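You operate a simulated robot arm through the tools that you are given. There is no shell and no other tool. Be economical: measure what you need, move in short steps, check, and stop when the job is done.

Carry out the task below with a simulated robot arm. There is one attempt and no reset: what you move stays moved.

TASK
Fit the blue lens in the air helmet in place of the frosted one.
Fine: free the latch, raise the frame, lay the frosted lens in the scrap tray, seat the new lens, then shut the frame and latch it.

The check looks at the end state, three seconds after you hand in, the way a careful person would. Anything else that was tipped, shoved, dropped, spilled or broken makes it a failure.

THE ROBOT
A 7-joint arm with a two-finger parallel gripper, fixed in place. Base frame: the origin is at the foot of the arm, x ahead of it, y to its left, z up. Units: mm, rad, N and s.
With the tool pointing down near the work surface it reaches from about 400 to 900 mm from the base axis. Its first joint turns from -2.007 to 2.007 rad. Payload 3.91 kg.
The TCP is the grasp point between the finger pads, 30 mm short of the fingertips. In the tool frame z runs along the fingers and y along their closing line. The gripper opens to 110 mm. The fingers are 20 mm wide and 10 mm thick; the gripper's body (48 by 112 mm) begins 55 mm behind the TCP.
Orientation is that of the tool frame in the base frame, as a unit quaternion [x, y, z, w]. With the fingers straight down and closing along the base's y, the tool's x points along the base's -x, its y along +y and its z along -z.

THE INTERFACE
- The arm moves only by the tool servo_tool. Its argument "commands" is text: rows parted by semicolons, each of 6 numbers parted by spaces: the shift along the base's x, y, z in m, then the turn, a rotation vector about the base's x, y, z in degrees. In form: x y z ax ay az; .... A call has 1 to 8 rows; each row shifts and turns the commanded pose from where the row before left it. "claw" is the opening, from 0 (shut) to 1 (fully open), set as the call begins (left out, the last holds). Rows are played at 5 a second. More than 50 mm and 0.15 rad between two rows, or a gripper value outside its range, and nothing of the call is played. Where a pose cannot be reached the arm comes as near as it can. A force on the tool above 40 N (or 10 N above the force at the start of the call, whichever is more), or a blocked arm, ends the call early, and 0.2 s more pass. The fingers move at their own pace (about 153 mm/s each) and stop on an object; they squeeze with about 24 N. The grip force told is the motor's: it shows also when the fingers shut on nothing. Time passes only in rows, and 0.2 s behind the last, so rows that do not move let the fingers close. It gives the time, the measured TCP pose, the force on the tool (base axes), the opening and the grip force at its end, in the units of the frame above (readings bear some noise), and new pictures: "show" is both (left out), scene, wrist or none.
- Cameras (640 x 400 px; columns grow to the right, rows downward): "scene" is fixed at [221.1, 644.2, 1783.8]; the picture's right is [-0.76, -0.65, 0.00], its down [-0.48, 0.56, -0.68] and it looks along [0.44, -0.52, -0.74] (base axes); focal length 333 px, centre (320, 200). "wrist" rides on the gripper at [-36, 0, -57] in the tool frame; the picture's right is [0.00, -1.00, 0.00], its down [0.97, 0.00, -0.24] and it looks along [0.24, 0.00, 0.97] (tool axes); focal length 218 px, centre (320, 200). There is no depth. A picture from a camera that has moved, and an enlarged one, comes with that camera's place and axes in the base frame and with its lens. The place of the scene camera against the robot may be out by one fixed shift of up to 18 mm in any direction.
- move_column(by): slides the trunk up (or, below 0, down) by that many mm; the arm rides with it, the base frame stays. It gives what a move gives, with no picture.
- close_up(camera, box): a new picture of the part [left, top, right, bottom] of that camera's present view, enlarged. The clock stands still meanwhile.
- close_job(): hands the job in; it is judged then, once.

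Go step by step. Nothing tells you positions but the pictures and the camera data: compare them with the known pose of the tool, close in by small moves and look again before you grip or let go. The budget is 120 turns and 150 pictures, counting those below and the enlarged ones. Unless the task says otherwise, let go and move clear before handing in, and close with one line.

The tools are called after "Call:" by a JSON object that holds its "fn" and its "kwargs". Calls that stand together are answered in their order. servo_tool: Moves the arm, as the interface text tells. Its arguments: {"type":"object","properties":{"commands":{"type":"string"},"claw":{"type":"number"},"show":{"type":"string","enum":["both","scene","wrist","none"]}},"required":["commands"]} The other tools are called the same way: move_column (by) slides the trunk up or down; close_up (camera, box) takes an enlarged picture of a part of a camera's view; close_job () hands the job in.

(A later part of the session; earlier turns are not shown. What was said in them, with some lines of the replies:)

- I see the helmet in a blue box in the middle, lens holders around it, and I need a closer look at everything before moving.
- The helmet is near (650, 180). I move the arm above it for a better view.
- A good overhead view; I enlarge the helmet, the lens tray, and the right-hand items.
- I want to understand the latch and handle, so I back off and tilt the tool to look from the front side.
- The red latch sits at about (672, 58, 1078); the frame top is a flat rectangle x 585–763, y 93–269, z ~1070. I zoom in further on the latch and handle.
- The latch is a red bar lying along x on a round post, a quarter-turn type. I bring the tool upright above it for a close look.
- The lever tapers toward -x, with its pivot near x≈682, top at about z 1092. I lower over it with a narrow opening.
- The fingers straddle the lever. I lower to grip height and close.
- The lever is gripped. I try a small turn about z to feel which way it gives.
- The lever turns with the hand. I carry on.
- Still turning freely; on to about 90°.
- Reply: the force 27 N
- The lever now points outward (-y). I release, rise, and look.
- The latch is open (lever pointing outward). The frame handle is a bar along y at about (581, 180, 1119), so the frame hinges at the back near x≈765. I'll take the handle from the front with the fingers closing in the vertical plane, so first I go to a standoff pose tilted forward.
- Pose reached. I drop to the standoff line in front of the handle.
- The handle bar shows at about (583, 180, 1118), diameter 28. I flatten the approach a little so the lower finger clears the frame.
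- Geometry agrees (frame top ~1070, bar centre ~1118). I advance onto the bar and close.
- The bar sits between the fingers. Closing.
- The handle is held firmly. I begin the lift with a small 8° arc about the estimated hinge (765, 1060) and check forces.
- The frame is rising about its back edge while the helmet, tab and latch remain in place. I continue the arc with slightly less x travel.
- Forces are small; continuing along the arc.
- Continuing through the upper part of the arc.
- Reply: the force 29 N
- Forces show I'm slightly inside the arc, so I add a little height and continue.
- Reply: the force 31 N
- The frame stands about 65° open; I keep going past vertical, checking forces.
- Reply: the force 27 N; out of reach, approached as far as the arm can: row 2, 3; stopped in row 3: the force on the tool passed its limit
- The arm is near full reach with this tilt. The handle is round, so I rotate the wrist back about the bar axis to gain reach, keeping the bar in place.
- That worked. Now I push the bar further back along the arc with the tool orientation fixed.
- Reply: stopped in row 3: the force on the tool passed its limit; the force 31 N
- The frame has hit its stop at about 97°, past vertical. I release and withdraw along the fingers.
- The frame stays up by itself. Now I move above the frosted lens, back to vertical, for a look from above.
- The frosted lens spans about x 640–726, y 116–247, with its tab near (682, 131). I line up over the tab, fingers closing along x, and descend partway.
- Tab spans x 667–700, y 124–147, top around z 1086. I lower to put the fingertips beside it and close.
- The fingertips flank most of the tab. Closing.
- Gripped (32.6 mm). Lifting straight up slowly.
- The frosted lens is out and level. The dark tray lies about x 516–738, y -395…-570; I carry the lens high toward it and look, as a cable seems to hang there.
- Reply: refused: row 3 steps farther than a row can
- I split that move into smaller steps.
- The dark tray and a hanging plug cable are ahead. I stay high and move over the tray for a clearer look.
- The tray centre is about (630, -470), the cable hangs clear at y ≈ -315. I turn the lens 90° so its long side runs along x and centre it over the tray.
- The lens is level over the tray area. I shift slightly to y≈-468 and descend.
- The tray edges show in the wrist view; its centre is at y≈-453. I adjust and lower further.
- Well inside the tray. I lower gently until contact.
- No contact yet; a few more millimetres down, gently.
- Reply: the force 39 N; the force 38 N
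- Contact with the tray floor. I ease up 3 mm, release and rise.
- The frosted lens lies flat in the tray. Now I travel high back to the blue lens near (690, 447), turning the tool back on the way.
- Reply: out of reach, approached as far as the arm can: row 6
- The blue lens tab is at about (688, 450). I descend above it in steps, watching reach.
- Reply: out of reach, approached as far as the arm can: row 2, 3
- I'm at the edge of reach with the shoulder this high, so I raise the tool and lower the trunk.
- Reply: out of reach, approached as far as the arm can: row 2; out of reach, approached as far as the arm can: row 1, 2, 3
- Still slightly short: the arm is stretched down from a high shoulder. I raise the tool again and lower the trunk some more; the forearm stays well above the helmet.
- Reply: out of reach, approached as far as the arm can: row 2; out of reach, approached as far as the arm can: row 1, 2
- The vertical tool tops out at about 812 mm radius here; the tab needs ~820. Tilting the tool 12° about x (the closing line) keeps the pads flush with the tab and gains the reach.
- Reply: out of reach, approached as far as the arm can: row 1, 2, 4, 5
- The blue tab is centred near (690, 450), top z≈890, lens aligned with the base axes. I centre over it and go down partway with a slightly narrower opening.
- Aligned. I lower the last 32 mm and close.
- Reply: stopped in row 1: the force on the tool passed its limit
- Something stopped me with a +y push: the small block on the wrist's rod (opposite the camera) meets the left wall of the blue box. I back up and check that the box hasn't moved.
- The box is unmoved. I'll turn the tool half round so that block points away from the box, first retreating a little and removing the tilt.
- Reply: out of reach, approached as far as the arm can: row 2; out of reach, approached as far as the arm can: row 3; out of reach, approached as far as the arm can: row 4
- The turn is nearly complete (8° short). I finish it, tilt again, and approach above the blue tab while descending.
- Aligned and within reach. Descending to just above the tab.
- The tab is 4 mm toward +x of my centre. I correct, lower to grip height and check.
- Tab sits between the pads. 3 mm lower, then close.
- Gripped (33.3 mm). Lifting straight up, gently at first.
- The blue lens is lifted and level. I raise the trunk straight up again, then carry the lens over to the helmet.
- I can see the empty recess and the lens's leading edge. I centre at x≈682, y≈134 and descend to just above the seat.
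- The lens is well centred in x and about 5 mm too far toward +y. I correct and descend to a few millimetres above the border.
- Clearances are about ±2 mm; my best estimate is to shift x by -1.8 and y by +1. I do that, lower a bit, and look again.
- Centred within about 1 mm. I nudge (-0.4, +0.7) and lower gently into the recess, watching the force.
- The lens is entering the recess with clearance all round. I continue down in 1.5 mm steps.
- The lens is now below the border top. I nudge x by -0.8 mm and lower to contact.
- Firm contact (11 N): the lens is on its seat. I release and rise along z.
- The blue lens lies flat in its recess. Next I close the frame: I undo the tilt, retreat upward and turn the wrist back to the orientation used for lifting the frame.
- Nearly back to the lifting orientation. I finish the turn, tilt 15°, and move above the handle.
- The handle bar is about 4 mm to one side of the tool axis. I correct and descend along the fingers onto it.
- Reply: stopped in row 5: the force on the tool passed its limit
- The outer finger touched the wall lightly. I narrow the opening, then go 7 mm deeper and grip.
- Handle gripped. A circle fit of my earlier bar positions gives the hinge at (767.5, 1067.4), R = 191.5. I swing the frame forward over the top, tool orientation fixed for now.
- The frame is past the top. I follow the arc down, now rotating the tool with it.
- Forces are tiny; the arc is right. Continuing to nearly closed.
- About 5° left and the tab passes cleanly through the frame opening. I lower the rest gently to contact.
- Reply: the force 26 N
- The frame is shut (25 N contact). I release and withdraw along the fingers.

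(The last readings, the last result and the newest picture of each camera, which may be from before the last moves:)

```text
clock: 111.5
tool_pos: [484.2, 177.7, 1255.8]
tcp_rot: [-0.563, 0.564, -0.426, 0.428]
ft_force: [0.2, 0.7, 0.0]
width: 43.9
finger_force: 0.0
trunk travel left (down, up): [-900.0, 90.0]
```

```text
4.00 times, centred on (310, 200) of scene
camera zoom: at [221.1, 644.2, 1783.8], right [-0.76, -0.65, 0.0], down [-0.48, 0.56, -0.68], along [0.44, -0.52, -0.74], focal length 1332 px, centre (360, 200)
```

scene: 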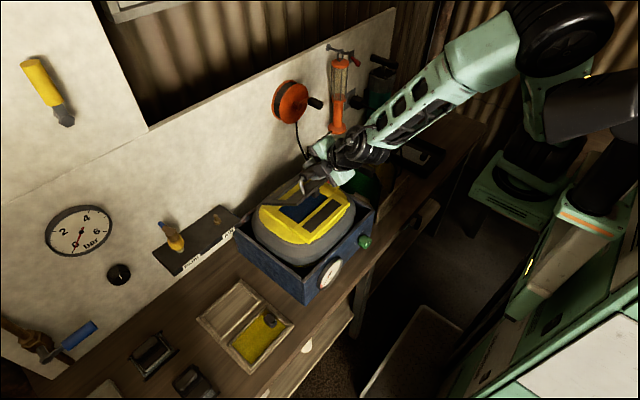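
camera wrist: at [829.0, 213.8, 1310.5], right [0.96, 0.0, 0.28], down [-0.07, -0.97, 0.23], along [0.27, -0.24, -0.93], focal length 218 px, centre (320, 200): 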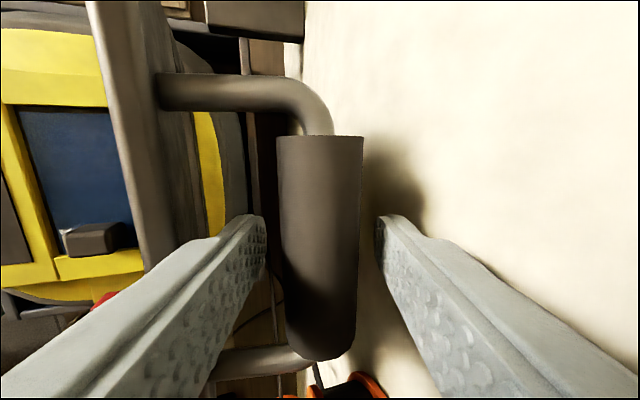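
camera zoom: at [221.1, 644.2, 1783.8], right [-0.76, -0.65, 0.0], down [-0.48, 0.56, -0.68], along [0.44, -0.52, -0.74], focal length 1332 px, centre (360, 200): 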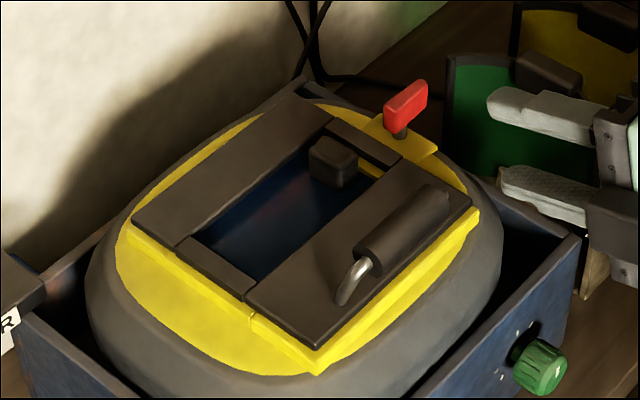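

Frame flat and closed, lens tab through the opening. Now I return above the red lever, upright, to re-latch it.

Call:
{"fn": "servo_tool", "kwargs": {"commands": "0.02 -0.013 0.005 0 8 0;0.022 -0.013 0 0 8 0;0.022 -0.013 0 0 8 0;0.022 -0.013 0 0 8 0;0.022 -0.013 0 0 8 0;0.022 -0.013 0 0 8 0;0.022 -0.013 0 0 8 0;0.022 -0.013 0 0 8 0", "show": "none"}}

Call:
{"fn": "servo_tool", "kwargs": {"commands": "0.022 -0.014 -0.01 0 8 0;0 0 -0.02 0 2.3 0;0 0 -0.03 0 0 0;0 0 0 0 0 0", "show": "wrist"}}

```text
clock: 113.3
tool_pos: [658.0, 76.9, 1257.8]
tcp_rot: [-0.702, 0.706, -0.062, 0.064]
ft_force: [-0.3, -0.9, 0.9]
width: 43.6
finger_force: 0.0
trunk travel left (down, up): [-900.0, 90.0]
```

```text
clock: 114.3
tool_pos: [678.1, 60.0, 1197.0]
tcp_rot: [-0.705, 0.709, 0.0, 0.001]
ft_force: [1.0, -0.3, 0.1]
width: 44.0
finger_force: 0.0
trunk travel left (down, up): [-900.0, 90.0]
camera wrist: at [678.5, 96.4, 1253.7], right [1.0, -0.01, 0.0], down [-0.01, -0.97, 0.24], along [0.0, -0.24, -0.97], focal length 218 px, centre (320, 200)
```

wrist: 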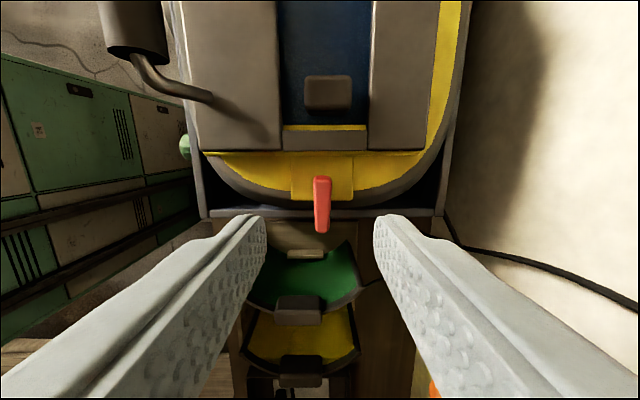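

Lever centred at x≈680. Descending to grip height and closing.

Call:
{"fn": "servo_tool", "kwargs": {"commands": "0.0015 0 -0.04 0 0 0;0 -0.001 -0.035 0 0 0;0 0 -0.016 0 0 0;0 0 -0.01 0 0 0;0 0 0 0 0 0", "claw": 0.36, "show": "none"}}

Call:
{"fn": "servo_tool", "kwargs": {"commands": "0 0 0 0 0 0;0 0 0 0 0 0", "claw": 0, "show": "wrist"}}

```text
clock: 115.5
tool_pos: [680.2, 60.5, 1095.2]
tcp_rot: [-0.705, 0.709, 0.0, 0.002]
ft_force: [-1.2, -0.2, 0.0]
width: 39.5
finger_force: 0.0
trunk travel left (down, up): [-900.0, 90.0]
```

```text
clock: 116.2
tool_pos: [680.4, 59.2, 1095.7]
tcp_rot: [-0.705, 0.709, 0.0, 0.002]
ft_force: [-0.1, 0.3, -1.0]
width: 14.6
finger_force: 45.4
trunk travel left (down, up): [-900.0, 90.0]
camera wrist: at [680.5, 96.5, 1151.8], right [1.0, -0.01, 0.0], down [-0.01, -0.97, 0.24], along [0.0, -0.24, -0.97], focal length 218 px, centre (320, 200)
```

wrist: 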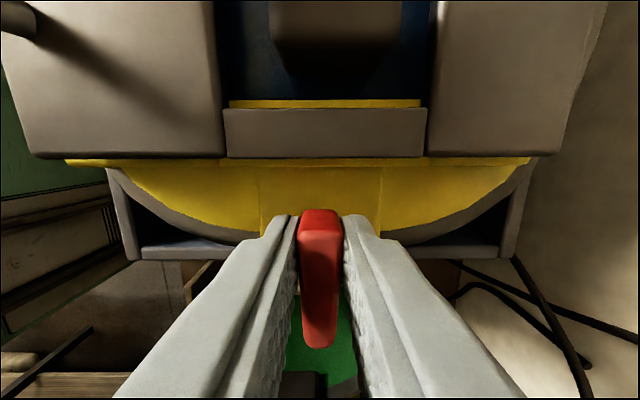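

Lever gripped. I turn it back 90° about z to the latched position.

Call:
{"fn": "servo_tool", "kwargs": {"commands": "0 0 0 0 0 -8;0 0 0 0 0 -8;0 0 0 0 0 -8;0 0 0 0 0 -8;0 0 0 0 0 -8;0 0 0 0 0 -8;0 0 0 0 0 0", "show": "none"}}

Call:
{"fn": "servo_tool", "kwargs": {"commands": "0 0 0 0 0 -8;0 0 0 0 0 -8;0 0 0 0 0 -8;0 0 0 0 0 -8;0 0 0 0 0 -8;0 0 0 0 0 -2;0 0 0 0 0 0", "show": "wrist"}}

```text
clock: 117.8
tool_pos: [681.4, 59.8, 1095.4]
tcp_rot: [-0.356, 0.935, -0.001, 0.0]
ft_force: [13.8, 15.9, -30.4]
width: 14.4
finger_force: 44.9
trunk travel left (down, up): [-900.0, 90.0]
```

```text
clock: 119.3
tool_pos: [680.9, 58.4, 1096.1]
tcp_rot: [0.003, 1.0, -0.002, -0.001]
ft_force: [10.1, 11.1, -32.0]
width: 14.4
finger_force: 44.7
trunk travel left (down, up): [-900.0, 90.0]
camera wrist: at [717.9, 58.5, 1152.6], right [-0.01, -1.0, 0.0], down [-0.97, 0.01, 0.24], along [-0.24, 0.0, -0.97], focal length 218 px, centre (320, 200)
```

wrist: 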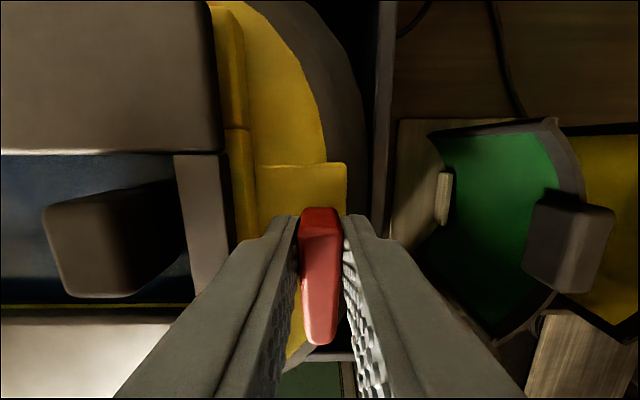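

The lever is back along x as at the start. I release and rise clear.

Call:
{"fn": "servo_tool", "kwargs": {"commands": "0 0 0 0 0 0;0 0 0 0 0 0;0 0 0.03 0 0 0;0 0 0.045 0 0 0;0 0 0.045 0 0 0;-0.03 0 0.03 0 0 0;-0.045 0 0.01 0 0 0;-0.045 0 0 0 0 0", "claw": 0.36, "show": "scene"}}

Call:
{"fn": "close_up", "kwargs": {"camera": "wrist", "box": [80, 0, 480, 250]}}

Call:
{"fn": "close_up", "kwargs": {"camera": "scene", "box": [250, 150, 370, 250]}}

```text
clock: 121.2
tool_pos: [559.9, 55.1, 1254.8]
tcp_rot: [0.003, 1.0, -0.001, 0.001]
ft_force: [0.3, 0.7, 0.6]
width: 39.6
finger_force: 0.0
trunk travel left (down, up): [-900.0, 90.0]
```

scene: 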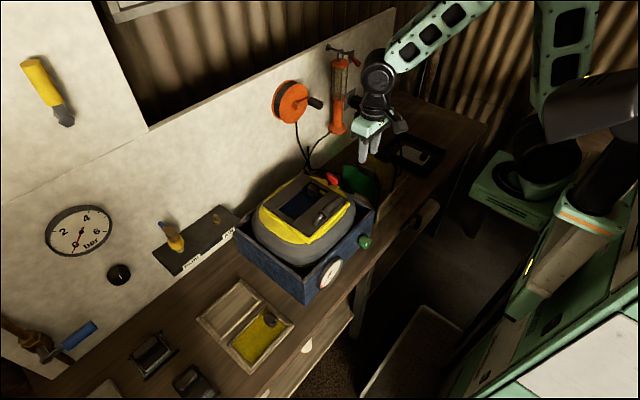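

```text
1.60 times, centred on (280, 125) of wrist
camera zoom: at [595.6, 55.2, 1310.9], right [-0.01, -1.0, 0.0], down [-0.97, 0.01, 0.24], along [-0.24, 0.0, -0.97], focal length 349 px, centre (384, 320)
```

zoom: 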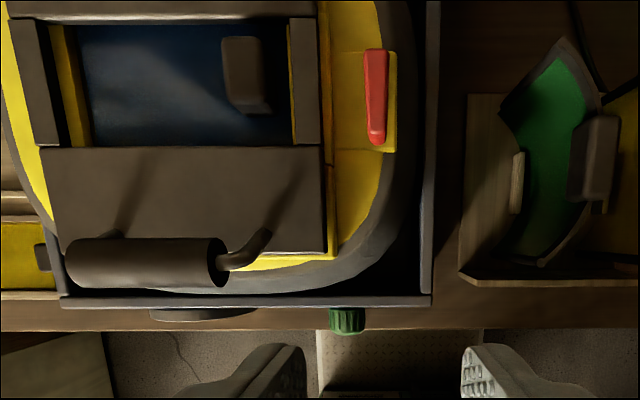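

```text
4.00 times, centred on (310, 200) of scene
camera zoom: at [221.1, 644.2, 1783.8], right [-0.76, -0.65, 0.0], down [-0.48, 0.56, -0.68], along [0.44, -0.52, -0.74], focal length 1332 px, centre (360, 200)
```

zoom: 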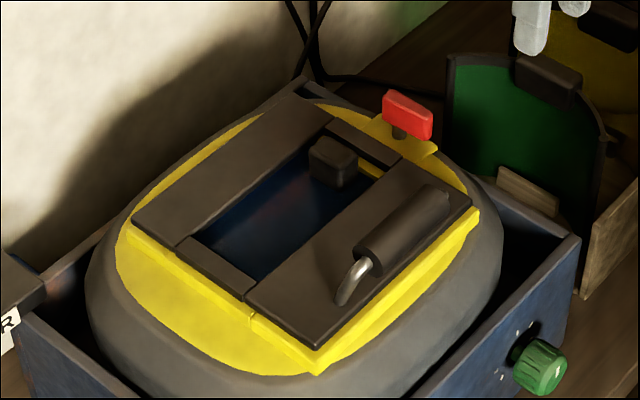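

The blue lens is under the closed frame with the lever back where it began, the frosted lens is in the scrap tray, nothing else has shifted, and the arm is clear. I hand in.

Call:
{"fn": "close_job", "kwargs": {}}

```text
The job is handed in.
```

The blue lens is fitted, the frame is shut and latched, and the frosted lens is flat in the dark tray on the right of the bench. I took that tray to be the scrap tray, since I saw no label on it.
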